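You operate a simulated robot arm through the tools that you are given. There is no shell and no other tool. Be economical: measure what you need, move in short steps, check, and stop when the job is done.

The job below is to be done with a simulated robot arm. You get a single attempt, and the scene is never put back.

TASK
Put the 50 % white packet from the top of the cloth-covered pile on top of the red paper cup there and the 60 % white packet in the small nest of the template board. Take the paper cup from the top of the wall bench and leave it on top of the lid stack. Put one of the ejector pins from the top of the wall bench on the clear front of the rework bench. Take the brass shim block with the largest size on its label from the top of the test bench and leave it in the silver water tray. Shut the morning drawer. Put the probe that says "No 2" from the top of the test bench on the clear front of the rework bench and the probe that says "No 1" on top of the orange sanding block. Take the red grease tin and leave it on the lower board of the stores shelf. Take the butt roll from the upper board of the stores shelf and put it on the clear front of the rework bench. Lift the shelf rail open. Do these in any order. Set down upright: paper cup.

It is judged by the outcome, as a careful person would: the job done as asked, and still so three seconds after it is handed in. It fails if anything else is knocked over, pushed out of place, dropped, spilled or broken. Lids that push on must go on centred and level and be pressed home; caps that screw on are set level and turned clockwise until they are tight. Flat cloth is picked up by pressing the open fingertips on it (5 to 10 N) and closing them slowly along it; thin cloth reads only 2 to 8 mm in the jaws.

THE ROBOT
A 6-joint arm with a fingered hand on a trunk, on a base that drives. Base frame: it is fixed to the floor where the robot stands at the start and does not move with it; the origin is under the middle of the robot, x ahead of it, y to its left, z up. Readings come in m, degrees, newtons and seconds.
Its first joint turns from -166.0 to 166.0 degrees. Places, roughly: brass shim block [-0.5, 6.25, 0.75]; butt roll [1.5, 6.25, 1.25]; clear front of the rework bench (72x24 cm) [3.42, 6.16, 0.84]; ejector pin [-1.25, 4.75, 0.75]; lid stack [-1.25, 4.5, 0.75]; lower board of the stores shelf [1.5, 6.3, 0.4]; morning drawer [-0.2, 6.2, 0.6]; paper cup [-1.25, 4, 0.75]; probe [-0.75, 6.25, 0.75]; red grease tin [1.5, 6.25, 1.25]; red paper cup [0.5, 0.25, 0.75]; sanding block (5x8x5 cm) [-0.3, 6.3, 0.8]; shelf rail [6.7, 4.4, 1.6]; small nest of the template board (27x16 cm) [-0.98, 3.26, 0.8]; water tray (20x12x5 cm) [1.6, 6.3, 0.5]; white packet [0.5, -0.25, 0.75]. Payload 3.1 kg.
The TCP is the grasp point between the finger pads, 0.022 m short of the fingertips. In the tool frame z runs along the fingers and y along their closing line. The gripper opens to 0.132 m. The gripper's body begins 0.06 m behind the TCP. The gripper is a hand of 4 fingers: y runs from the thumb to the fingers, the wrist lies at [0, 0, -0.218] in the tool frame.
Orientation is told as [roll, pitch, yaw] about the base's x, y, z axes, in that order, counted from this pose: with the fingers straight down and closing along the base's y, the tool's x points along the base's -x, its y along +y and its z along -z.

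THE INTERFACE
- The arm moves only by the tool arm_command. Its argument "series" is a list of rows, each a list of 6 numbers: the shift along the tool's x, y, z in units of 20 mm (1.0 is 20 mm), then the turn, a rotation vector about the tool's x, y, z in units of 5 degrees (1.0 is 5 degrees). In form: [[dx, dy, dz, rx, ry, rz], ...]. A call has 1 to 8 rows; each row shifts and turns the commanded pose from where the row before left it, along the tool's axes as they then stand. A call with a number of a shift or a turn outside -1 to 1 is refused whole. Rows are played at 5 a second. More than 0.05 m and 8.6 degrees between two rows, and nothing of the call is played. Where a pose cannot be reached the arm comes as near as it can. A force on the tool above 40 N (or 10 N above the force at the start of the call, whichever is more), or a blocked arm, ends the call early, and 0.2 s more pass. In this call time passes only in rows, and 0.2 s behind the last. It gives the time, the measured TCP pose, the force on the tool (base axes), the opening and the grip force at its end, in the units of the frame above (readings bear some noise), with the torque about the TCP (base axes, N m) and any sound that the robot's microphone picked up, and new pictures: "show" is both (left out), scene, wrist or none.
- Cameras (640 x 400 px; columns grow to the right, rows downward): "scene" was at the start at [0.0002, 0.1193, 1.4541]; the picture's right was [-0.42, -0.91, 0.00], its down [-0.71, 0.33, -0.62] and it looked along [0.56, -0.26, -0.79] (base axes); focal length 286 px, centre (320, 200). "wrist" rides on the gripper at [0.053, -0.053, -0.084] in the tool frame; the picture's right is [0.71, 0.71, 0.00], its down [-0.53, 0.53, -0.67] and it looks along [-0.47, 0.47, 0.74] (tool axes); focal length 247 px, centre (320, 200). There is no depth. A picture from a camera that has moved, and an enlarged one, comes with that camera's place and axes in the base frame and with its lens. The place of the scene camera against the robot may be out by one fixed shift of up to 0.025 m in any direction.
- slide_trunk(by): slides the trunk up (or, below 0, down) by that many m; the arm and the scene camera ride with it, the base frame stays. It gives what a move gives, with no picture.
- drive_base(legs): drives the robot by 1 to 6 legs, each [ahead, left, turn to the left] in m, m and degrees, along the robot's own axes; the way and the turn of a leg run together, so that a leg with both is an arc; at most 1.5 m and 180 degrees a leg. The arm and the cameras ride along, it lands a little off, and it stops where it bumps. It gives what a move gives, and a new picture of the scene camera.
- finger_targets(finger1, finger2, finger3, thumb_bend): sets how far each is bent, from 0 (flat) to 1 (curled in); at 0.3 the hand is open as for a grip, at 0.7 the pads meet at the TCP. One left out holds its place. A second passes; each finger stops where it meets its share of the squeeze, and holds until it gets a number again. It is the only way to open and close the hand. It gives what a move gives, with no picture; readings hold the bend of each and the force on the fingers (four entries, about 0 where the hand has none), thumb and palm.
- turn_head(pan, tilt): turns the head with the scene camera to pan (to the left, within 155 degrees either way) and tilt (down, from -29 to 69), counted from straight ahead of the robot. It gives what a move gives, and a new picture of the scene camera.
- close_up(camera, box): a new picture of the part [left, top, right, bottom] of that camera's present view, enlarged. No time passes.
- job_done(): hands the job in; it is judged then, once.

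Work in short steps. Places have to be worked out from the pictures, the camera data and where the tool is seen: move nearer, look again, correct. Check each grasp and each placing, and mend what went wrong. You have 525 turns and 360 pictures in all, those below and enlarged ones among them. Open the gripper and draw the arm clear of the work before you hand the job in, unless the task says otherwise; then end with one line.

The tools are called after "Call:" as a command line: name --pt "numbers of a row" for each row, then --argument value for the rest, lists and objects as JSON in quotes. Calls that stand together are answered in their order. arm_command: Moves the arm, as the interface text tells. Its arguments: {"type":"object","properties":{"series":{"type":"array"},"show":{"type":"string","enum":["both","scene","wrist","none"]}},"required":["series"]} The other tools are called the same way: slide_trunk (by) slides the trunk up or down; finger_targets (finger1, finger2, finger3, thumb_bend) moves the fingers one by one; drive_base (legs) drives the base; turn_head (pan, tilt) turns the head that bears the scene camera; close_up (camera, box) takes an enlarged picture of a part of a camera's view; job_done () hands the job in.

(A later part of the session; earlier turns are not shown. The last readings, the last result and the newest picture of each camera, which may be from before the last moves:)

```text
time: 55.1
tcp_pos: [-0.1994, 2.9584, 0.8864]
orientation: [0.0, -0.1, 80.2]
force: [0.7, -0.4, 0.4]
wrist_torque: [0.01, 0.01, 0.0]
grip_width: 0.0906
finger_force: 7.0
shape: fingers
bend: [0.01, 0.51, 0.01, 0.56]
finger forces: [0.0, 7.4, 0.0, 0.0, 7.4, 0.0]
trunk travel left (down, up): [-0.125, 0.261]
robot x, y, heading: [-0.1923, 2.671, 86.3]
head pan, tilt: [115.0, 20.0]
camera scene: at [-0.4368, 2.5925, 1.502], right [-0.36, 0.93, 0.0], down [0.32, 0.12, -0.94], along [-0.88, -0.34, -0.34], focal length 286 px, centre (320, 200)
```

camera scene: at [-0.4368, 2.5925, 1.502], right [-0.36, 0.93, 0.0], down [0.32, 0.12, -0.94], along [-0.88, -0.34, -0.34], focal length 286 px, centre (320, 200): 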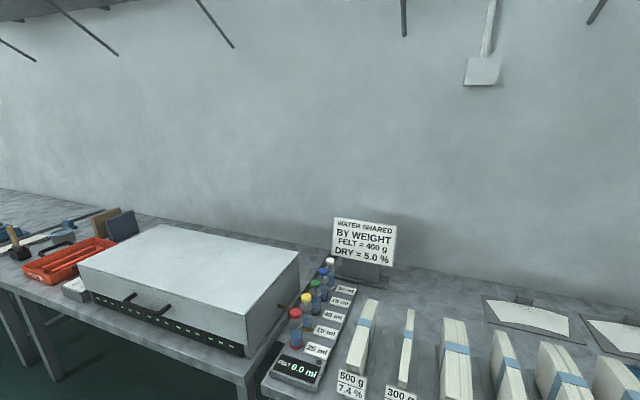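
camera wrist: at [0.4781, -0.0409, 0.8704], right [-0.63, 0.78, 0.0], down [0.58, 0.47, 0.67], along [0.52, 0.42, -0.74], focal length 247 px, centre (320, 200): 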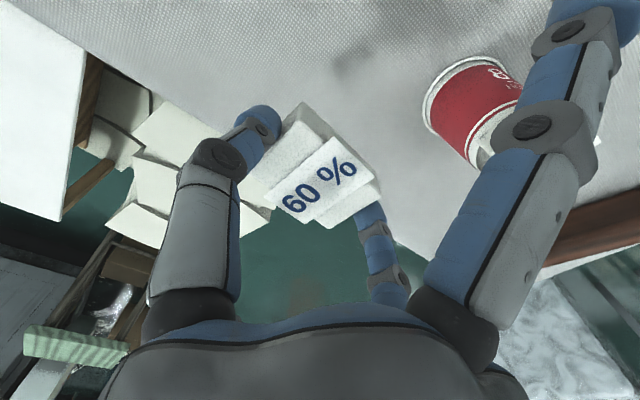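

I pan toward the template board.

Call:
turn_head --pan 60 --tilt 40

```text
time: 56.3
tcp_pos: [-0.1979, 2.9589, 0.8872]
orientation: [0.1, 0.0, 80.3]
force: [0.0, -0.3, -0.1]
wrist_torque: [-0.04, -0.02, -0.01]
grip_width: 0.0906
finger_force: 7.0
shape: fingers
bend: [0.01, 0.51, 0.01, 0.56]
finger forces: [0.1, 7.4, 0.0, 0.0, 7.5, 0.0]
trunk travel left (down, up): [-0.125, 0.261]
robot x, y, heading: [-0.1928, 2.6729, 86.3]
head pan, tilt: [60.0, 40.0]
camera scene: at [-0.4208, 2.6731, 1.4706], right [0.55, 0.83, 0.0], down [0.53, -0.36, -0.77], along [-0.64, 0.42, -0.64], focal length 286 px, centre (320, 200)
```

scene: 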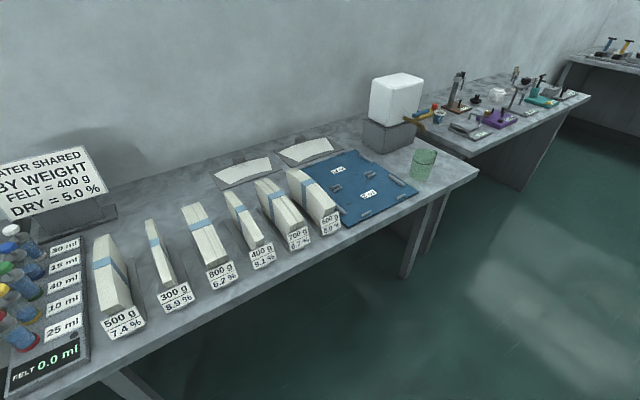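

Call:
close_up --camera "scene" --box '[270, 120, 450, 240]'

```text
3.33 times, centred on (360, 180) of scene
camera zoom: at [-0.4208, 2.6731, 1.4706], right [0.55, 0.83, 0.0], down [0.53, -0.36, -0.77], along [-0.64, 0.42, -0.64], focal length 955 px, centre (187, 267)
```

zoom: 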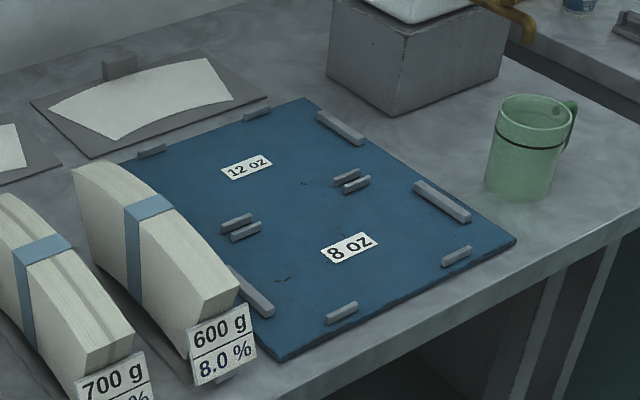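

The board's small nest (8 oz) spans about x -1.14 to -0.97 and y 3.2 to 3.43, with its centre near (-1.05, 3.31). I drive to stand in front of it, facing the wall.

Call:
drive_base --legs '[[0.62, 0, 0], [0, 0, 93.7], [0.4, 0, 0]]'

Call:
turn_head --pan 0 --tilt 60

```text
time: 65.9
tcp_pos: [-0.8325, 3.2938, 0.8871]
orientation: [0.0, 0.1, 172.8]
force: [-0.8, 0.2, -0.1]
wrist_torque: [-0.01, 0.0, 0.02]
grip_width: 0.0909
finger_force: 7.2
shape: fingers
bend: [0.01, 0.51, 0.01, 0.56]
finger forces: [0.0, 7.4, 0.1, 0.1, 7.4, 0.0]
trunk travel left (down, up): [-0.125, 0.261]
robot x, y, heading: [-0.5484, 3.3166, 178.6]
head pan, tilt: [60.0, 40.0]
camera scene: at [-0.5436, 3.0952, 1.4706], right [-0.85, 0.52, 0.0], down [0.33, 0.55, -0.77], along [-0.4, -0.65, -0.64], focal length 286 px, centre (320, 200)
```

scene: 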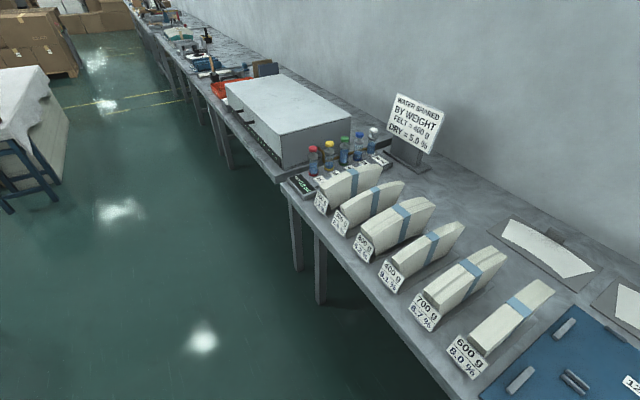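

```text
time: 67.2
tcp_pos: [-0.8326, 3.2934, 0.8869]
orientation: [0.0, 0.1, 172.6]
force: [0.7, 0.0, -0.4]
wrist_torque: [0.03, 0.0, 0.01]
grip_width: 0.0906
finger_force: 7.5
shape: fingers
bend: [0.01, 0.51, 0.01, 0.56]
finger forces: [0.0, 7.3, 0.0, 0.0, 7.4, 0.1]
trunk travel left (down, up): [-0.125, 0.261]
robot x, y, heading: [-0.5473, 3.3151, 178.6]
head pan, tilt: [0.0, 60.0]
camera scene: at [-0.5651, 3.1693, 1.4438], right [0.02, 1.0, 0.0], down [0.87, -0.02, -0.5], along [-0.5, 0.01, -0.87], focal length 286 px, centre (320, 200)
```

scene: 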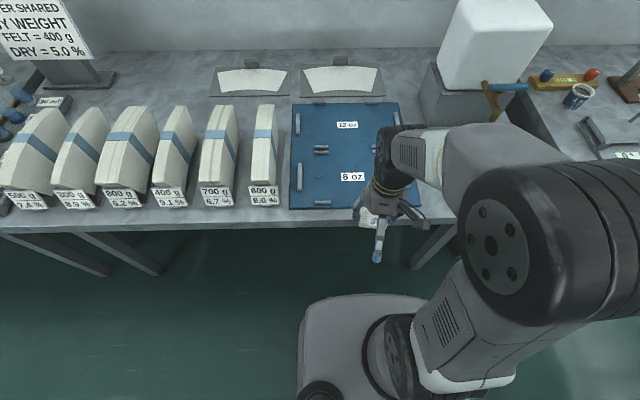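

I move the packet forward over the nest and look with the wrist camera.

Call:
arm_command --pt "-1 0.2 0 0 0 0" --pt "-1 0.2 0 0 0 0" --pt "-1 0.2 0 0 0 0" --pt "-1 0.2 0 0 0 0" --pt "-1 0.2 0 0 0 0" --pt "-1 0.2 0 0 0 0" --pt "-1 0.2 0 0 0 0" --pt "-1 0.2 0 0 0 0" --show "both"

```text
time: 69.0
tcp_pos: [-0.9968, 3.2821, 0.8877]
orientation: [0.0, 0.0, 172.7]
force: [-0.4, -0.6, -0.6]
wrist_torque: [0.01, 0.01, -0.04]
grip_width: 0.0908
finger_force: 7.2
shape: fingers
bend: [0.01, 0.51, 0.01, 0.56]
finger forces: [0.0, 7.4, 0.0, 0.0, 7.4, 0.0]
trunk travel left (down, up): [-0.125, 0.261]
robot x, y, heading: [-0.5451, 3.313, 178.7]
head pan, tilt: [0.0, 60.0]
camera scene: at [-0.5656, 3.1694, 1.4438], right [0.02, 1.0, 0.0], down [0.87, -0.02, -0.5], along [-0.5, 0.01, -0.87], focal length 286 px, centre (320, 200)
camera wrist: at [-0.936, 3.3281, 0.9714], right [0.61, -0.79, 0.0], down [-0.59, -0.45, 0.67], along [-0.53, -0.41, -0.74], focal length 247 px, centre (320, 200)
```

scene: 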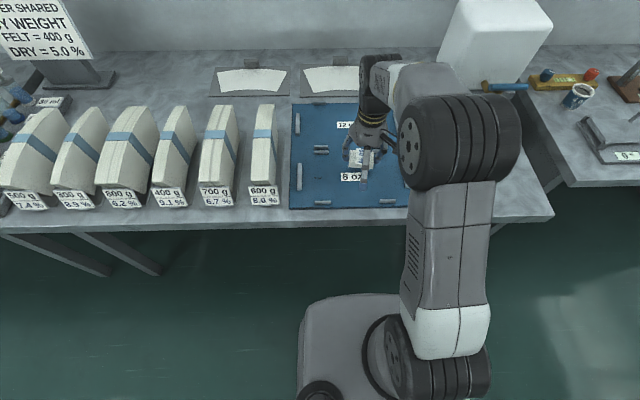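
wrist: 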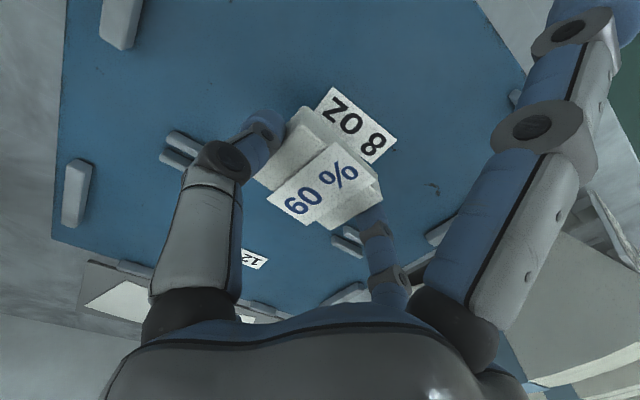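

The nest centre is near (-1.033, 3.25). I shift there and lower to z about 0.83.

Call:
arm_command --pt "-0.8 0.9 0 0 0 0" --pt "-0.8 0.9 0 0 0 0" --pt "0 0 1 0 0 0" --pt "0 0 1 0 0 0" --pt "0 0 0.7 0 0 0" --show "both"

```text
time: 70.2
tcp_pos: [-1.032, 3.2506, 0.8387]
orientation: [0.2, -0.8, 172.7]
force: [-0.2, 1.5, 36.6]
wrist_torque: [-0.41, -0.03, 0.1]
grip_width: 0.0905
finger_force: 21.8
shape: fingers
bend: [0.01, 0.5, 0.01, 0.56]
finger forces: [0.1, 25.9, 0.0, 0.1, 17.6, 0.0]
trunk travel left (down, up): [-0.125, 0.261]
robot x, y, heading: [-0.5476, 3.3172, 178.6]
head pan, tilt: [0.0, 60.0]
camera scene: at [-0.5605, 3.1703, 1.4444], right [0.02, 1.0, 0.0], down [0.86, -0.02, -0.5], along [-0.5, 0.01, -0.86], focal length 286 px, centre (320, 200)
camera wrist: at [-0.9707, 3.2969, 0.9211], right [0.61, -0.79, -0.01], down [-0.58, -0.45, 0.68], along [-0.54, -0.41, -0.74], focal length 247 px, centre (320, 200)
```

scene: 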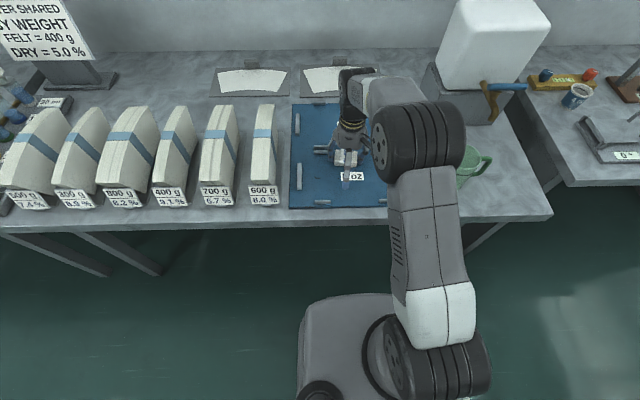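
wrist: 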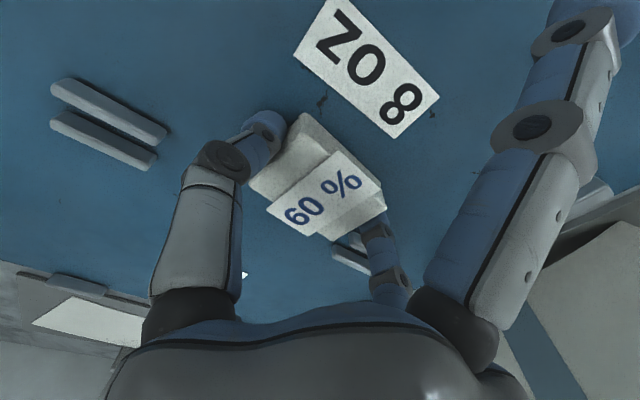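

Contact came early, so the board is at z about 0.80 and the nest centre is nearer (-1.00, 3.26). I raise, shift 3 cm and lower again gently.

Call:
arm_command --pt "0 0 -0.8 0 0 0" --pt "0.7 -0.35 0 0 0 0" --pt "0.7 -0.35 0 0 0 0" --pt "0 0 0.4 0 0 0" --show "wrist"

```text
time: 71.2
tcp_pos: [-1.0005, 3.2619, 0.84]
orientation: [-0.1, 0.0, 172.7]
force: [0.3, -0.2, 1.0]
wrist_torque: [0.02, -0.02, 0.01]
grip_width: 0.0907
finger_force: 7.5
shape: fingers
bend: [0.01, 0.5, 0.01, 0.56]
finger forces: [0.1, 7.5, 0.0, 0.1, 7.5, 0.1]
trunk travel left (down, up): [-0.125, 0.261]
robot x, y, heading: [-0.5499, 3.3116, 178.7]
head pan, tilt: [0.0, 60.0]
camera wrist: at [-0.942, 3.3073, 0.9235], right [0.61, -0.79, 0.0], down [-0.59, -0.46, 0.67], along [-0.53, -0.41, -0.74], focal length 247 px, centre (320, 200)
```

wrist: 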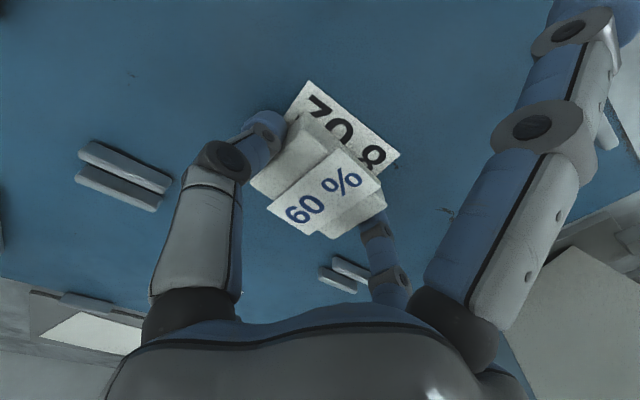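

I lower in 2 mm steps to touch.

Call:
arm_command --pt "0 0 0.1 0 0 0" --pt "0 0 0.1 0 0 0" --show "none"

```text
time: 71.8
tcp_pos: [-1.0014, 3.2609, 0.8405]
orientation: [0.0, -0.4, 172.6]
force: [-2.4, 1.1, 23.1]
wrist_torque: [-0.61, 0.15, -0.08]
grip_width: 0.0904
finger_force: 15.9
shape: fingers
bend: [0.01, 0.5, 0.01, 0.56]
finger forces: [0.0, 21.7, 0.0, 0.0, 9.0, 0.0]
trunk travel left (down, up): [-0.125, 0.261]
robot x, y, heading: [-0.5473, 3.316, 178.7]
head pan, tilt: [0.0, 60.0]
```

Contact is made, so I ease up 2 mm and release gently.

Call:
arm_command --pt "0 0 -0.1 0 0 0" --show "none"

Call:
finger_targets --finger2 0.43 --thumb_bend 0.49

Call:
finger_targets --finger2 0.3 --thumb_bend 0.3

Call:
arm_command --pt "0 0 -1 0 0 0" --pt "0 0 -1 0 0 0" --pt "0 0 -1 0 0 0" --pt "0 0 -1 0 0 0" --show "wrist"

```text
time: 72.2
tcp_pos: [-1.0008, 3.2617, 0.8392]
orientation: [0.0, -0.1, 172.5]
force: [-2.6, -0.1, 16.6]
wrist_torque: [-0.44, 0.15, -0.14]
grip_width: 0.0904
finger_force: 12.5
shape: fingers
bend: [0.01, 0.5, 0.01, 0.56]
finger forces: [0.0, 16.5, 0.1, 0.0, 8.4, 0.0]
trunk travel left (down, up): [-0.125, 0.261]
robot x, y, heading: [-0.5451, 3.3144, 178.7]
head pan, tilt: [0.0, 60.0]
```

```text
time: 73.2
tcp_pos: [-1.0004, 3.2607, 0.8376]
orientation: [0.0, 0.0, 172.7]
force: [-1.2, -2.1, 10.1]
wrist_torque: [0.3, -0.04, 0.01]
grip_width: 0.0921
finger_force: 5.5
shape: fingers
bend: [0.01, 0.43, 0.01, 0.51]
finger forces: [0.1, 0.0, 0.0, 0.1, 10.3, 0.0]
trunk travel left (down, up): [-0.125, 0.261]
robot x, y, heading: [-0.5469, 3.311, 178.9]
head pan, tilt: [0.0, 60.0]
```

```text
time: 74.2
tcp_pos: [-1.0018, 3.2617, 0.8378]
orientation: [0.1, 0.1, 172.6]
force: [-0.5, 0.3, 0.6]
wrist_torque: [-0.02, -0.06, 0.02]
grip_width: 0.1081
finger_force: 0.0
shape: fingers
bend: [0.01, 0.3, 0.01, 0.3]
finger forces: [0.1, 0.0, 0.0, 0.0, 0.0, 0.1]
trunk travel left (down, up): [-0.125, 0.261]
robot x, y, heading: [-0.5444, 3.3099, 178.9]
head pan, tilt: [0.0, 60.0]
```

```text
time: 75.2
tcp_pos: [-1.0007, 3.2604, 0.9201]
orientation: [-0.1, -0.1, 172.7]
force: [-0.1, 0.0, -0.3]
wrist_torque: [0.04, -0.01, 0.02]
grip_width: 0.108
finger_force: 0.0
shape: fingers
bend: [0.01, 0.3, 0.01, 0.3]
finger forces: [0.0, 0.0, 0.0, 0.0, 0.0, 0.0]
trunk travel left (down, up): [-0.125, 0.261]
robot x, y, heading: [-0.5448, 3.3154, 178.9]
head pan, tilt: [0.0, 60.0]
camera wrist: at [-0.9415, 3.3069, 1.0032], right [0.61, -0.79, 0.0], down [-0.59, -0.45, 0.67], along [-0.53, -0.41, -0.74], focal length 247 px, centre (320, 200)
```

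wrist: 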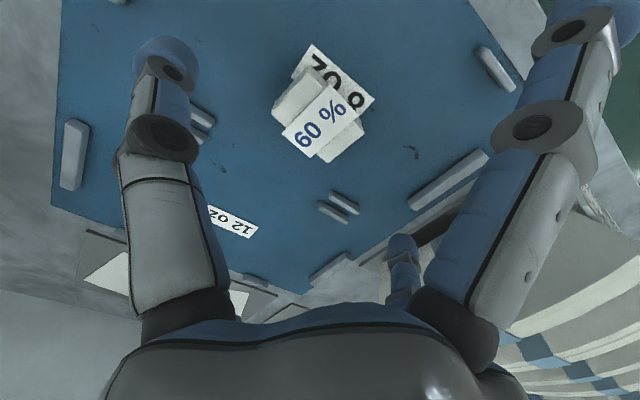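

The 60 % packet sits in the small nest. I retract the arm and look right along the bench for the cup, lids and pins.

Call:
arm_command --pt "1 0 -0.5 0 0 0" --pt "1 0 0 0 0 0" --pt "1 0 0 0 0 0" --pt "1 0 0 0 0 0" --pt "1 0 0 0 0 0" --pt "1 0 0 0 0 0" --pt "1 0 0 0 0 0" --pt "1 0 0 0 0 0" --show "none"

Call:
turn_head --pan -45 --tilt 40

```text
time: 77.0
tcp_pos: [-0.8423, 3.2401, 0.9279]
orientation: [0.0, 0.0, 172.7]
force: [0.1, 0.0, -0.1]
wrist_torque: [0.02, 0.01, -0.04]
grip_width: 0.1079
finger_force: 0.1
shape: fingers
bend: [0.01, 0.3, 0.01, 0.3]
finger forces: [0.1, 0.0, 0.0, 0.0, 0.0, 0.0]
trunk travel left (down, up): [-0.125, 0.261]
robot x, y, heading: [-0.5458, 3.3145, 178.9]
head pan, tilt: [0.0, 60.0]
```

```text
time: 78.1
tcp_pos: [-0.8428, 3.2399, 0.9281]
orientation: [0.0, -0.1, 172.7]
force: [0.5, 0.5, 0.4]
wrist_torque: [0.0, -0.02, -0.01]
grip_width: 0.1081
finger_force: 0.0
shape: fingers
bend: [0.01, 0.3, 0.01, 0.3]
finger forces: [0.1, 0.2, 0.0, 0.0, 0.0, 0.0]
trunk travel left (down, up): [-0.125, 0.261]
robot x, y, heading: [-0.5452, 3.315, 178.5]
head pan, tilt: [-45.0, 40.0]
camera scene: at [-0.5572, 3.2293, 1.4705], right [0.72, 0.69, 0.0], down [0.44, -0.46, -0.77], along [-0.53, 0.55, -0.64], focal length 286 px, centre (320, 200)
```

scene: 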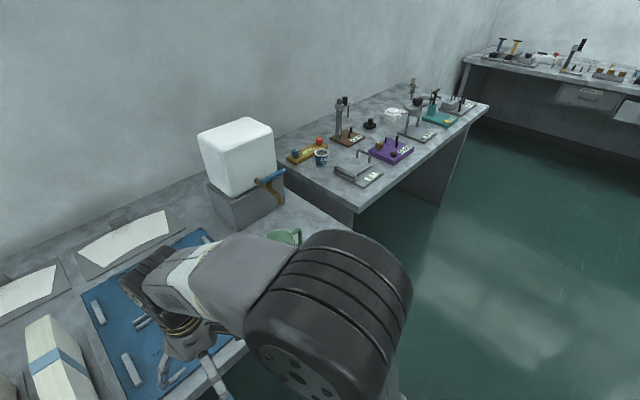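

The paper cup is visible at the near end of the next bench. I back off a little and strafe right to it.

Call:
drive_base --legs '[[-0.1, 0, 1.3], [0, -0.85, 0]]'

Call:
turn_head --pan -20 --tilt 45

```text
time: 83.4
tcp_pos: [-0.7385, 4.0821, 0.9289]
orientation: [-0.1, 0.0, 173.6]
force: [-0.5, -0.5, -0.3]
wrist_torque: [0.0, 0.04, -0.01]
grip_width: 0.1081
finger_force: 0.2
shape: fingers
bend: [0.01, 0.3, 0.01, 0.3]
finger forces: [0.1, 0.0, 0.1, 0.1, 0.1, 0.0]
trunk travel left (down, up): [-0.125, 0.261]
robot x, y, heading: [-0.4456, 4.162, 179.4]
head pan, tilt: [-45.0, 40.0]
camera scene: at [-0.4525, 4.0768, 1.4706], right [0.71, 0.7, 0.0], down [0.45, -0.46, -0.77], along [-0.54, 0.55, -0.64], focal length 286 px, centre (320, 200)
```

scene: 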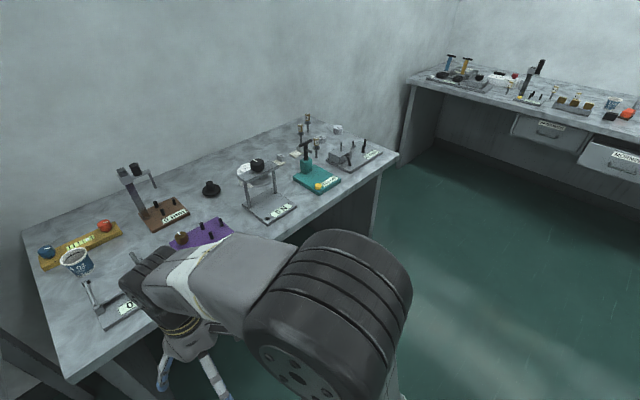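

```text
time: 84.3
tcp_pos: [-0.7383, 4.0818, 0.9278]
orientation: [0.0, 0.0, 173.5]
force: [-0.3, -0.4, 0.0]
wrist_torque: [-0.02, -0.04, -0.04]
grip_width: 0.1082
finger_force: 0.2
shape: fingers
bend: [0.01, 0.3, 0.01, 0.3]
finger forces: [0.0, 0.0, 0.1, 0.0, 0.0, 0.1]
trunk travel left (down, up): [-0.125, 0.261]
robot x, y, heading: [-0.4451, 4.1614, 179.7]
head pan, tilt: [-20.0, 45.0]
camera scene: at [-0.469, 4.0442, 1.4633], right [0.35, 0.94, 0.0], down [0.66, -0.25, -0.71], along [-0.66, 0.25, -0.71], focal length 286 px, centre (320, 200)
```

scene: 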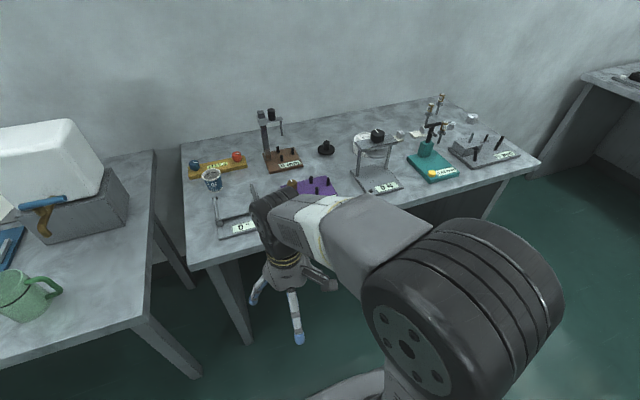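

Call:
close_up --camera "scene" --box '[170, 90, 370, 240]'

Call:
close_up --camera "scene" --box '[340, 80, 560, 220]'

```text
2.67 times, centred on (270, 165) of scene
camera zoom: at [-0.469, 4.0442, 1.4633], right [0.35, 0.94, 0.0], down [0.66, -0.25, -0.71], along [-0.66, 0.25, -0.71], focal length 764 px, centre (453, 293)
```

zoom: 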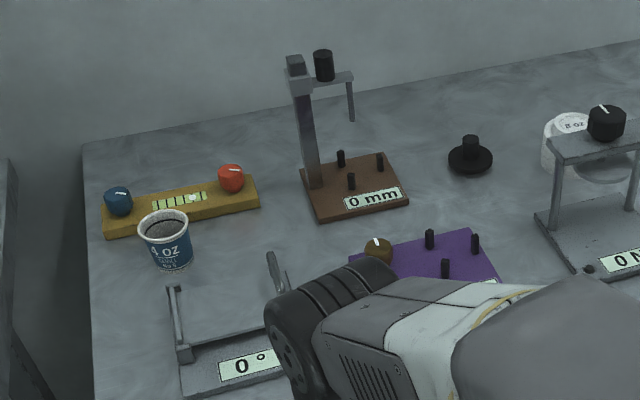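

```text
2.86 times, centred on (450, 150) of scene
camera zoom: at [-0.469, 4.0442, 1.4633], right [0.35, 0.94, 0.0], down [0.66, -0.25, -0.71], along [-0.66, 0.25, -0.71], focal length 818 px, centre (-51, 343)
```

zoom: 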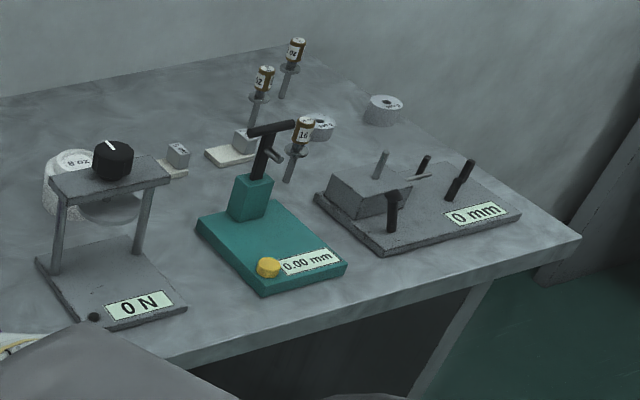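

The 4 oz paper cup stands near (-1.28, 3.96); the 8 oz lid stack is behind the "0 N" stand, and what look like pins are beyond it. I drive closer to the cup.

Call:
drive_base --legs '[[0.2, 0.13, 0]]'

Call:
turn_head --pan 10 --tilt 50

```text
time: 86.0
tcp_pos: [-0.9384, 3.9537, 0.9282]
orientation: [0.0, 0.0, 173.7]
force: [0.0, -0.1, -0.1]
wrist_torque: [-0.02, -0.01, 0.02]
grip_width: 0.1082
finger_force: 0.0
shape: fingers
bend: [0.01, 0.3, 0.01, 0.3]
finger forces: [0.0, 0.0, 0.1, 0.0, 0.1, 0.0]
trunk travel left (down, up): [-0.125, 0.261]
robot x, y, heading: [-0.6424, 4.0327, 179.5]
head pan, tilt: [-20.0, 45.0]
camera scene: at [-0.669, 3.9143, 1.4632], right [0.35, 0.94, 0.0], down [0.66, -0.24, -0.71], along [-0.66, 0.25, -0.71], focal length 286 px, centre (320, 200)
```

scene: 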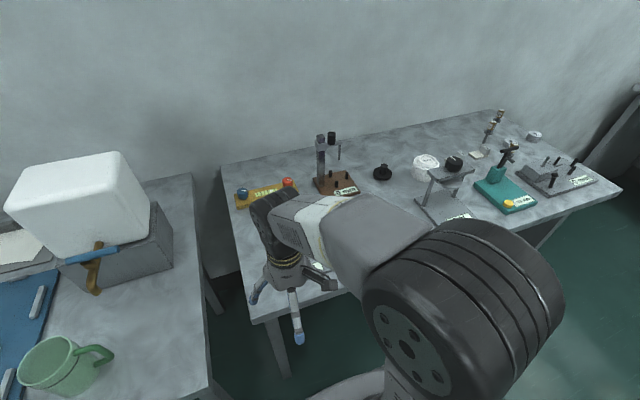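

```text
time: 87.0
tcp_pos: [-0.9371, 3.9523, 0.9288]
orientation: [0.0, 0.0, 173.7]
force: [0.2, 0.0, 0.1]
wrist_torque: [-0.04, -0.01, 0.02]
grip_width: 0.1082
finger_force: 0.2
shape: fingers
bend: [0.01, 0.3, 0.01, 0.3]
finger forces: [0.0, 0.0, 0.0, 0.1, 0.0, 0.0]
trunk travel left (down, up): [-0.125, 0.261]
robot x, y, heading: [-0.6415, 4.0316, 179.6]
head pan, tilt: [10.0, 50.0]
camera scene: at [-0.6676, 3.8739, 1.4564], right [-0.17, 0.99, 0.0], down [0.76, 0.13, -0.64], along [-0.63, -0.11, -0.77], focal length 286 px, centre (320, 200)
```

scene: 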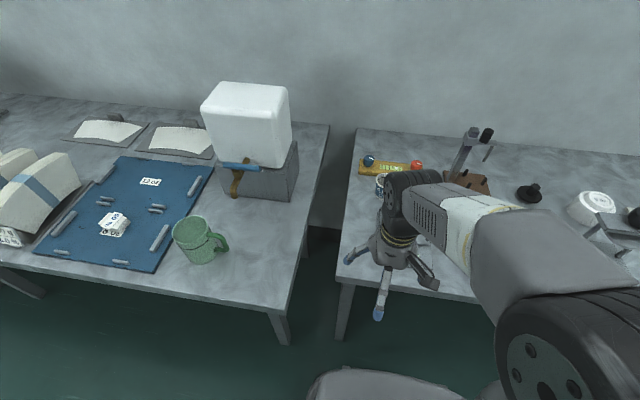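

I advance the hand toward the cup at a safe height to see it with the wrist camera.

Call:
arm_command --pt "-1 0.1 -0.5 0 0 0" --pt "-1 0.1 0 0 0 0" --pt "-1 0.1 0 0 0 0" --pt "-1 0.1 0 0 0 0" --pt "-1 0.1 0 0 0 0" --pt "-1 0.1 0 0 0 0" --pt "-1 0.1 0 0 0 0" --pt "-1 0.1 0 0 0 0" --show "both"

```text
time: 88.8
tcp_pos: [-1.0999, 3.9548, 0.9389]
orientation: [0.0, 0.1, 173.7]
force: [-0.1, -0.2, 0.4]
wrist_torque: [0.03, -0.05, -0.02]
grip_width: 0.1084
finger_force: 0.1
shape: fingers
bend: [0.01, 0.3, 0.01, 0.3]
finger forces: [0.0, 0.0, 0.0, 0.0, 0.0, 0.0]
trunk travel left (down, up): [-0.125, 0.261]
robot x, y, heading: [-0.6443, 4.0311, 179.6]
head pan, tilt: [10.0, 50.0]
camera scene: at [-0.6682, 3.8738, 1.4564], right [-0.17, 0.99, 0.0], down [0.76, 0.13, -0.64], along [-0.63, -0.11, -0.77], focal length 286 px, centre (320, 200)
camera wrist: at [-1.0412, 4.0017, 1.0221], right [0.62, -0.78, 0.0], down [-0.58, -0.47, 0.67], along [-0.52, -0.42, -0.74], focal length 247 px, centre (320, 200)
```

scene: 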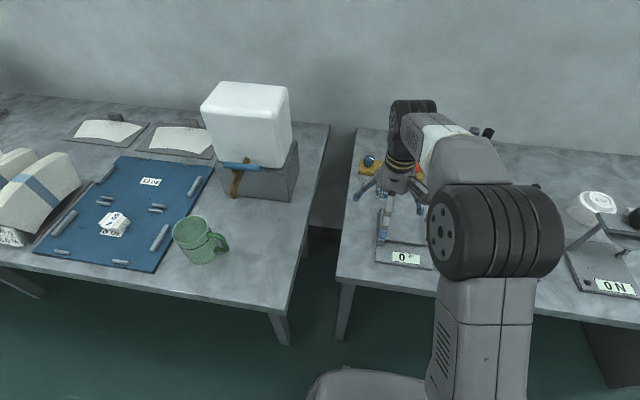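
wrist: 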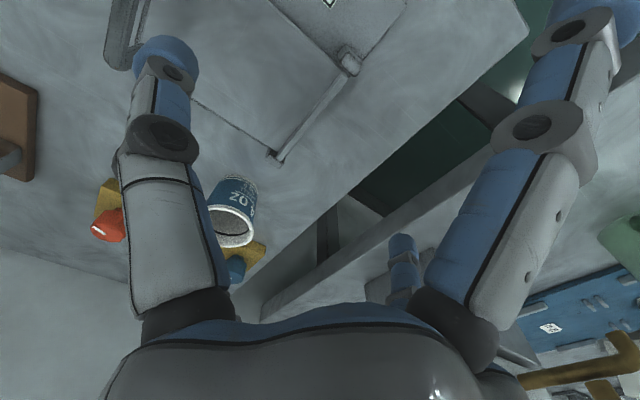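

The cup is near (-1.245, 3.958) and about 6.5 cm tall. I move over it.

Call:
arm_command --pt "-1 0.1 -0.5 0 0 0" --pt "-1 0.1 0 0 0 0" --pt "-1 0.1 0 0 0 0" --pt "-1 0.1 0 0 0 0" --pt "-1 0.1 0 0 0 0" --pt "-1 0.1 0 0 0 0" --pt "-0.7 0.1 0 0 0 0" --show "wrist"

```text
time: 90.4
tcp_pos: [-1.1828, 3.9583, 0.9421]
orientation: [-0.1, 0.1, 173.7]
force: [-0.8, -0.3, 0.0]
wrist_torque: [-0.03, -0.04, 0.0]
grip_width: 0.1079
finger_force: 0.1
shape: fingers
bend: [0.01, 0.3, 0.01, 0.3]
finger forces: [0.1, 0.0, 0.1, 0.1, 0.1, 0.0]
out of reach, approached as far as the arm can: row 5, 6, 7
trunk travel left (down, up): [-0.125, 0.261]
robot x, y, heading: [-0.642, 4.0332, 179.6]
head pan, tilt: [10.0, 50.0]
camera wrist: at [-1.1245, 4.006, 1.0259], right [0.63, -0.78, 0.0], down [-0.58, -0.47, 0.67], along [-0.52, -0.42, -0.74], focal length 247 px, centre (320, 200)
```

wrist: 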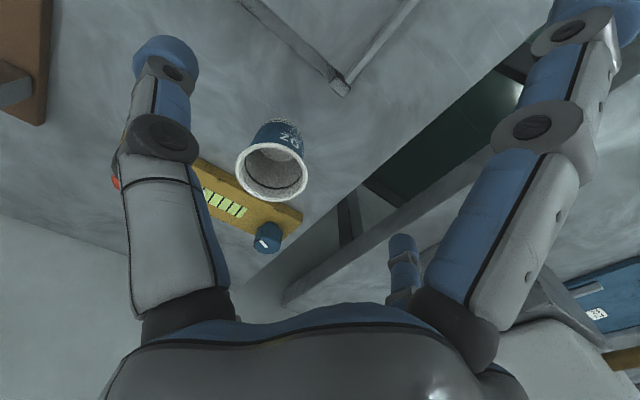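

The arm is at its limit, so I drive 7 cm closer; the cup is at about (-1.237, 3.966) with its top near z 0.865.

Call:
drive_base --legs '[[0.07, 0, 0]]'

Call:
arm_command --pt "0.5 0 0 0 0 0" --show "wrist"

```text
time: 91.4
tcp_pos: [-1.2536, 3.9595, 0.9416]
orientation: [0.0, 0.2, 173.6]
force: [-0.2, -0.1, -0.5]
wrist_torque: [0.02, 0.01, 0.0]
grip_width: 0.1081
finger_force: 0.0
shape: fingers
bend: [0.01, 0.3, 0.01, 0.3]
finger forces: [0.0, 0.1, 0.0, 0.0, 0.1, 0.1]
trunk travel left (down, up): [-0.125, 0.261]
robot x, y, heading: [-0.7118, 4.0321, 179.7]
head pan, tilt: [10.0, 50.0]
camera scene: at [-0.7388, 3.8742, 1.4564], right [-0.17, 0.99, 0.0], down [0.76, 0.13, -0.64], along [-0.63, -0.11, -0.77], focal length 286 px, centre (320, 200)
```

scene: 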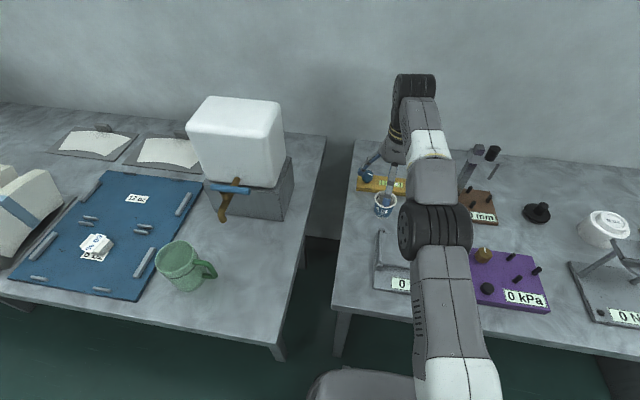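

```text
time: 91.8
tcp_pos: [-1.2408, 3.9594, 0.9429]
orientation: [0.0, 0.1, 173.7]
force: [1.2, -0.1, -0.1]
wrist_torque: [0.0, 0.02, 0.01]
grip_width: 0.1082
finger_force: 0.1
shape: fingers
bend: [0.01, 0.3, 0.01, 0.3]
finger forces: [0.0, 0.0, 0.1, 0.0, 0.1, 0.0]
trunk travel left (down, up): [-0.125, 0.261]
robot x, y, heading: [-0.7108, 4.0319, 179.7]
head pan, tilt: [10.0, 50.0]
camera wrist: at [-1.1829, 4.0057, 1.0263], right [0.62, -0.78, 0.0], down [-0.58, -0.46, 0.67], along [-0.52, -0.42, -0.74], focal length 247 px, centre (320, 200)
```

wrist: 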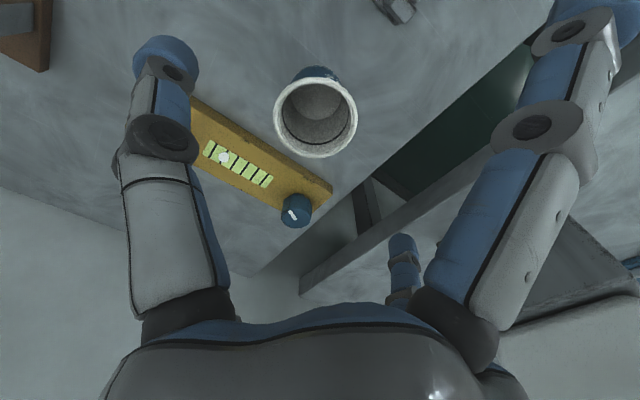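

The cup is nearly centred under the hand and the fingers will clear the yellow bar. I correct by a few mm and descend.

Call:
arm_command --pt "0.2 -0.25 1 0 0 0" --pt "0 0 1 0 0 0" --pt "0 0 0.6 0 0 0" --show "wrist"

```text
time: 92.6
tcp_pos: [-1.2379, 3.9636, 0.8924]
orientation: [0.0, 0.1, 173.7]
force: [0.6, -0.1, -0.2]
wrist_torque: [0.03, -0.01, 0.0]
grip_width: 0.1082
finger_force: 0.1
shape: fingers
bend: [0.01, 0.3, 0.01, 0.3]
finger forces: [0.0, 0.1, 0.1, 0.1, 0.1, 0.1]
trunk travel left (down, up): [-0.125, 0.261]
robot x, y, heading: [-0.7133, 4.027, 179.7]
head pan, tilt: [10.0, 50.0]
camera wrist: at [-1.1788, 4.0105, 0.9742], right [0.62, -0.78, 0.0], down [-0.58, -0.47, 0.67], along [-0.52, -0.42, -0.74], focal length 247 px, centre (320, 200)
```

wrist: 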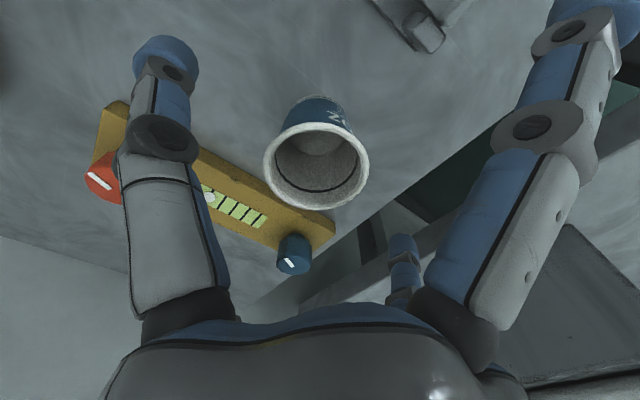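

The rim is centred at z 0.867. I lower to grip just below the rim and close gently.

Call:
arm_command --pt "0 0 1 0 0 0" --pt "0 0 1 0 0 0" --show "wrist"

Call:
finger_targets --finger2 0.52 --thumb_bend 0.52

```text
time: 93.2
tcp_pos: [-1.238, 3.9638, 0.8478]
orientation: [0.0, 0.0, 173.8]
force: [0.0, 0.3, 0.2]
wrist_torque: [-0.02, 0.0, 0.0]
grip_width: 0.108
finger_force: 0.1
shape: fingers
bend: [0.01, 0.3, 0.01, 0.3]
finger forces: [0.0, 0.0, 0.0, 0.1, 0.0, 0.1]
trunk travel left (down, up): [-0.125, 0.261]
robot x, y, heading: [-0.7109, 4.0321, 179.4]
head pan, tilt: [10.0, 50.0]
camera wrist: at [-1.1795, 4.0101, 0.9317], right [0.62, -0.78, 0.0], down [-0.58, -0.46, 0.67], along [-0.52, -0.42, -0.74], focal length 247 px, centre (320, 200)
```

wrist: 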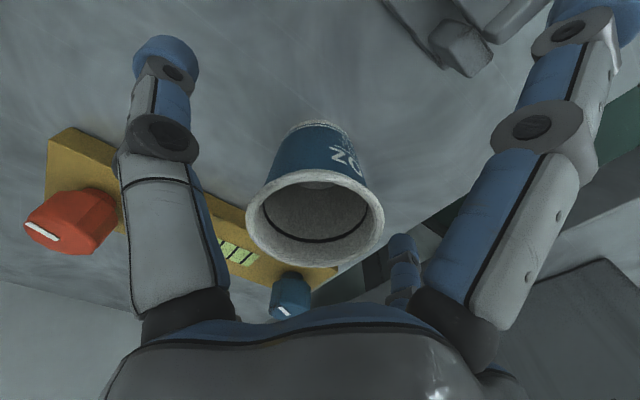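

```text
time: 94.2
tcp_pos: [-1.2371, 3.9619, 0.8493]
orientation: [0.0, 0.0, 173.7]
force: [-0.5, -0.3, -0.2]
wrist_torque: [-0.06, -0.04, 0.02]
grip_width: 0.0921
finger_force: 0.0
shape: fingers
bend: [0.01, 0.52, 0.01, 0.52]
finger forces: [0.1, 0.0, 0.0, 0.0, 0.1, 0.1]
trunk travel left (down, up): [-0.125, 0.261]
robot x, y, heading: [-0.7104, 4.0342, 179.6]
head pan, tilt: [10.0, 50.0]
```

No contact yet at bend 0.52, so I close a little more.

Call:
finger_targets --finger2 0.57 --thumb_bend 0.57

```text
time: 95.2
tcp_pos: [-1.2371, 3.9619, 0.8485]
orientation: [0.0, 0.1, 173.7]
force: [0.3, 0.0, -0.1]
wrist_torque: [0.0, 0.02, 0.01]
grip_width: 0.0904
finger_force: 0.6
shape: fingers
bend: [0.01, 0.55, 0.01, 0.56]
finger forces: [0.0, 0.4, 0.1, 0.0, 0.5, 0.0]
trunk travel left (down, up): [-0.125, 0.261]
robot x, y, heading: [-0.713, 4.0326, 179.5]
head pan, tilt: [10.0, 50.0]
```

Call:
finger_targets --finger2 0.61 --thumb_bend 0.61

Call:
arm_command --pt "0 0 -0.5 0 0 0" --pt "0 0 -1 0 0 0" --pt "0 0 -1 0 0 0" --show "wrist"

```text
time: 96.2
tcp_pos: [-1.2369, 3.9635, 0.8478]
orientation: [0.0, 0.0, 173.7]
force: [-0.1, 0.3, -0.1]
wrist_torque: [-0.01, -0.03, 0.02]
grip_width: 0.0893
finger_force: 3.5
shape: fingers
bend: [0.01, 0.55, 0.01, 0.58]
finger forces: [0.0, 3.8, 0.1, 0.1, 3.6, 0.0]
trunk travel left (down, up): [-0.125, 0.261]
robot x, y, heading: [-0.7094, 4.033, 179.6]
head pan, tilt: [10.0, 50.0]
```

```text
time: 97.0
tcp_pos: [-1.2378, 3.9636, 0.9005]
orientation: [0.0, 0.0, 173.7]
force: [-0.5, 0.2, 0.0]
wrist_torque: [-0.01, 0.02, 0.01]
grip_width: 0.0893
finger_force: 3.4
shape: fingers
bend: [0.01, 0.56, 0.01, 0.58]
finger forces: [0.1, 3.9, 0.0, 0.0, 3.5, 0.0]
trunk travel left (down, up): [-0.125, 0.261]
robot x, y, heading: [-0.7108, 4.031, 179.7]
head pan, tilt: [10.0, 50.0]
camera wrist: at [-1.1793, 4.01, 0.9842], right [0.62, -0.78, 0.0], down [-0.58, -0.47, 0.67], along [-0.52, -0.42, -0.74], focal length 247 px, centre (320, 200)
```

wrist: 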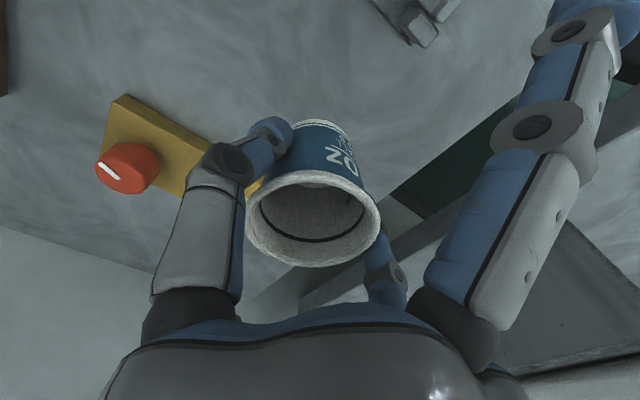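

The cup is lifted upright. I raise it and retract, then move the base along to the lid stack.

Call:
arm_command --pt "0 0 -1 0 0 0" --pt "0.3 0 -1 0 0 0" --pt "1 0 -1 0 0 0" --pt "1 0 -1 0 0 0" --pt "1 0 0 0 0 0" --pt "1 0 0 0 0 0" --pt "1 0 0 0 0 0" --pt "1 0 0 0 0 0" --show "none"

Call:
arm_command --pt "1 0 0 0 0 0" --pt "1 0 0 0 0 0" --pt "1 0 0 0 0 0" --pt "1 0 0 0 0 0" --pt "1 0 0 0 0 0" --pt "1 0 0 0 0 0" --show "none"

Call:
drive_base --legs '[[-0.15, 0, 0], [0, -0.45, 0]]'

Call:
turn_head --pan 0 --tilt 50

```text
time: 98.8
tcp_pos: [-1.1121, 3.9493, 0.9818]
orientation: [0.0, -0.2, 173.6]
force: [-0.6, 1.0, -0.6]
wrist_torque: [-0.03, 0.0, 0.01]
grip_width: 0.0891
finger_force: 3.6
shape: fingers
bend: [0.01, 0.56, 0.01, 0.58]
finger forces: [0.0, 3.7, 0.0, 0.0, 3.5, 0.0]
trunk travel left (down, up): [-0.125, 0.261]
robot x, y, heading: [-0.7103, 4.0343, 179.7]
head pan, tilt: [10.0, 50.0]
```

```text
time: 100.2
tcp_pos: [-0.9924, 3.9374, 0.9807]
orientation: [0.0, -0.1, 173.6]
force: [0.2, 0.3, -0.2]
wrist_torque: [0.02, 0.01, 0.0]
grip_width: 0.0891
finger_force: 3.6
shape: fingers
bend: [0.01, 0.56, 0.01, 0.58]
finger forces: [0.0, 3.8, 0.1, 0.1, 3.5, 0.1]
trunk travel left (down, up): [-0.125, 0.261]
robot x, y, heading: [-0.709, 4.0315, 179.6]
head pan, tilt: [10.0, 50.0]
```

```text
time: 103.9
tcp_pos: [-0.8357, 4.3904, 0.9804]
orientation: [0.1, 0.0, 173.4]
force: [0.2, -0.4, -0.4]
wrist_torque: [-0.03, 0.01, 0.02]
grip_width: 0.0893
finger_force: 3.9
shape: fingers
bend: [0.01, 0.56, 0.01, 0.58]
finger forces: [0.0, 3.8, 0.0, 0.0, 3.5, 0.1]
trunk travel left (down, up): [-0.125, 0.261]
robot x, y, heading: [-0.5547, 4.4809, 179.6]
head pan, tilt: [10.0, 50.0]
camera scene: at [-0.5811, 4.3264, 1.4565], right [-0.16, 0.99, 0.0], down [0.76, 0.12, -0.64], along [-0.63, -0.11, -0.77], focal length 286 px, centre (320, 200)
```

scene: 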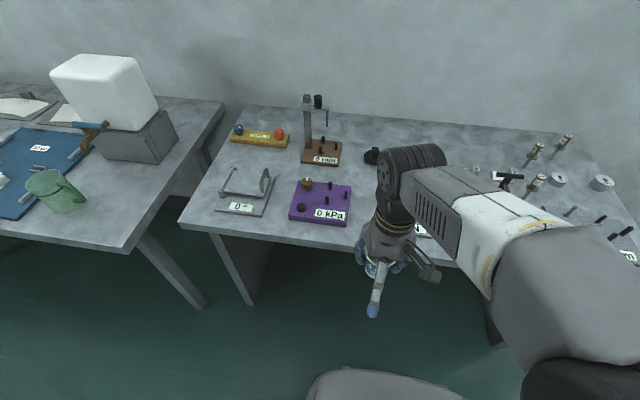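

```text
time: 104.6
tcp_pos: [-0.8368, 4.3889, 0.9798]
orientation: [0.0, 0.0, 173.3]
force: [-0.5, 0.2, 0.6]
wrist_torque: [0.04, -0.02, 0.05]
grip_width: 0.0895
finger_force: 3.1
shape: fingers
bend: [0.01, 0.56, 0.01, 0.58]
finger forces: [0.0, 3.9, 0.0, 0.0, 3.5, 0.0]
trunk travel left (down, up): [-0.125, 0.261]
robot x, y, heading: [-0.5512, 4.4828, 179.4]
head pan, tilt: [0.0, 50.0]
camera scene: at [-0.5822, 4.339, 1.4564], right [0.01, 1.0, 0.0], down [0.77, -0.01, -0.64], along [-0.64, 0.01, -0.77], focal length 286 px, centre (320, 200)
```

scene: 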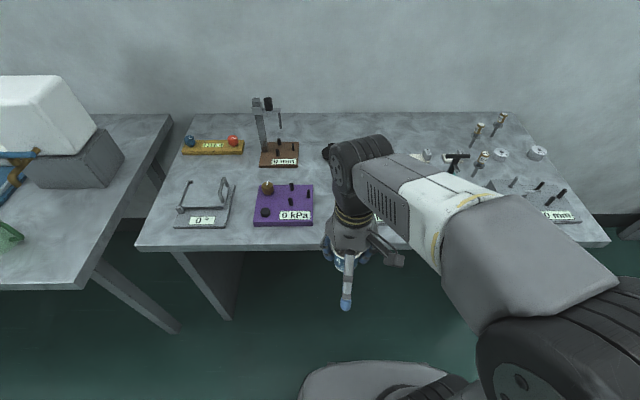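

The lid stack is just behind the tall "0 N" stand, so I curl fingers 1 and 3 close to the cup to make the hand compact, and raise the trunk.

Call:
finger_targets --finger1 0.55 --finger3 0.55

Call:
slide_trunk --by 0.12

Call:
turn_head --pan -15 --tilt 50

```text
time: 105.6
tcp_pos: [-0.8359, 4.3897, 0.9813]
orientation: [0.0, 0.1, 173.4]
force: [-0.2, 0.7, -0.1]
wrist_torque: [0.02, 0.01, 0.01]
grip_width: 0.0266
finger_force: 5.3
shape: fingers
bend: [0.55, 0.56, 0.52, 0.58]
finger forces: [0.0, 3.9, 2.1, 0.0, 4.1, 0.0]
trunk travel left (down, up): [-0.125, 0.261]
robot x, y, heading: [-0.5531, 4.482, 179.5]
head pan, tilt: [0.0, 50.0]
```

```text
time: 107.1
tcp_pos: [-0.8358, 4.3892, 1.0993]
orientation: [-0.1, 0.0, 173.4]
force: [-0.4, 0.1, 0.3]
wrist_torque: [-0.05, 0.01, 0.04]
grip_width: 0.0268
finger_force: 5.5
shape: fingers
bend: [0.55, 0.56, 0.52, 0.58]
finger forces: [0.1, 4.1, 2.1, 0.0, 4.2, 0.0]
trunk travel left (down, up): [-0.245, 0.141]
robot x, y, heading: [-0.5537, 4.4839, 179.3]
head pan, tilt: [0.0, 50.0]
```

```text
time: 107.9
tcp_pos: [-0.8362, 4.3896, 1.0996]
orientation: [0.0, -0.1, 173.4]
force: [0.1, 0.0, -0.5]
wrist_torque: [-0.01, 0.0, 0.0]
grip_width: 0.0267
finger_force: 5.4
shape: fingers
bend: [0.55, 0.56, 0.52, 0.58]
finger forces: [0.0, 4.0, 2.0, 0.0, 4.2, 0.0]
trunk travel left (down, up): [-0.245, 0.141]
robot x, y, heading: [-0.5545, 4.4829, 179.6]
head pan, tilt: [-15.0, 50.0]
camera scene: at [-0.5794, 4.3588, 1.5756], right [0.27, 0.96, 0.0], down [0.74, -0.21, -0.64], along [-0.62, 0.17, -0.77], focal length 286 px, centre (320, 200)
```

scene: 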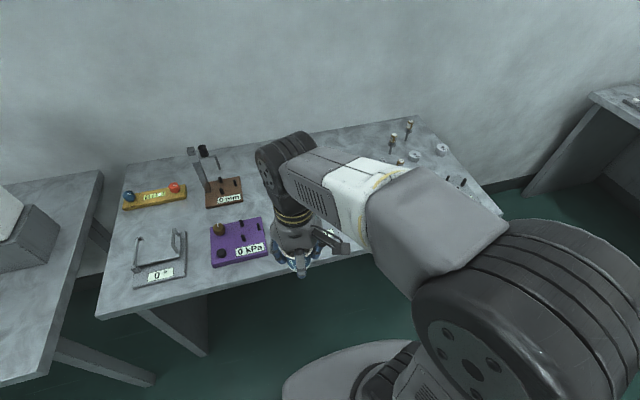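

I check the cup in hand and the view ahead with the wrist camera.

Call:
arm_command --pt "-1 -1 0 0 0 0" --pt "-1 -1 0 0 0 0" --pt "-1 -1 0 0 0 0" --show "wrist"

Call:
close_up --camera "scene" --box '[360, 100, 520, 210]'

```text
time: 108.7
tcp_pos: [-0.8907, 4.4578, 1.1009]
orientation: [0.0, 0.0, 173.4]
force: [0.1, 0.5, -0.9]
wrist_torque: [0.0, 0.0, -0.01]
grip_width: 0.0268
finger_force: 5.1
shape: fingers
bend: [0.55, 0.56, 0.52, 0.58]
finger forces: [0.1, 4.0, 2.1, 0.1, 4.1, 0.1]
trunk travel left (down, up): [-0.245, 0.141]
robot x, y, heading: [-0.5566, 4.4858, 179.4]
head pan, tilt: [-15.0, 50.0]
camera wrist: at [-0.8318, 4.5049, 1.1837], right [0.62, -0.78, 0.0], down [-0.58, -0.46, 0.67], along [-0.52, -0.42, -0.74], focal length 247 px, centre (320, 200)
```

wrist: 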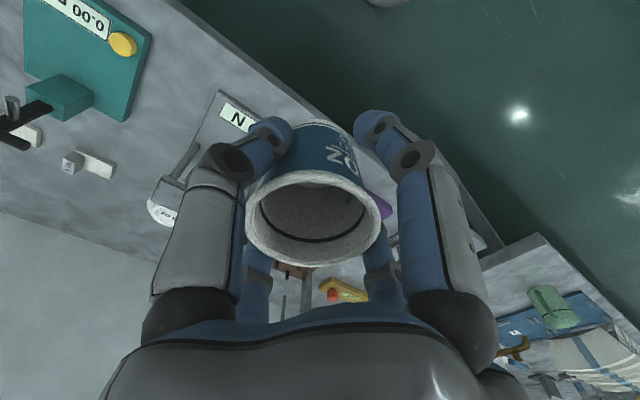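

```text
3.64 times, centred on (440, 155) of scene
camera zoom: at [-0.5802, 4.3594, 1.5757], right [0.27, 0.96, 0.0], down [0.74, -0.21, -0.64], along [-0.62, 0.17, -0.77], focal length 1042 px, centre (-116, 364)
```

zoom: 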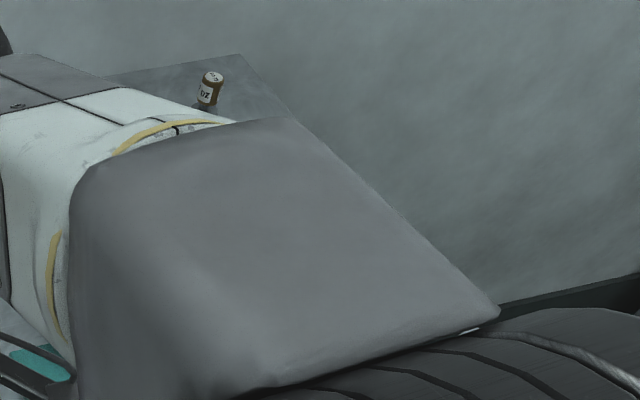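

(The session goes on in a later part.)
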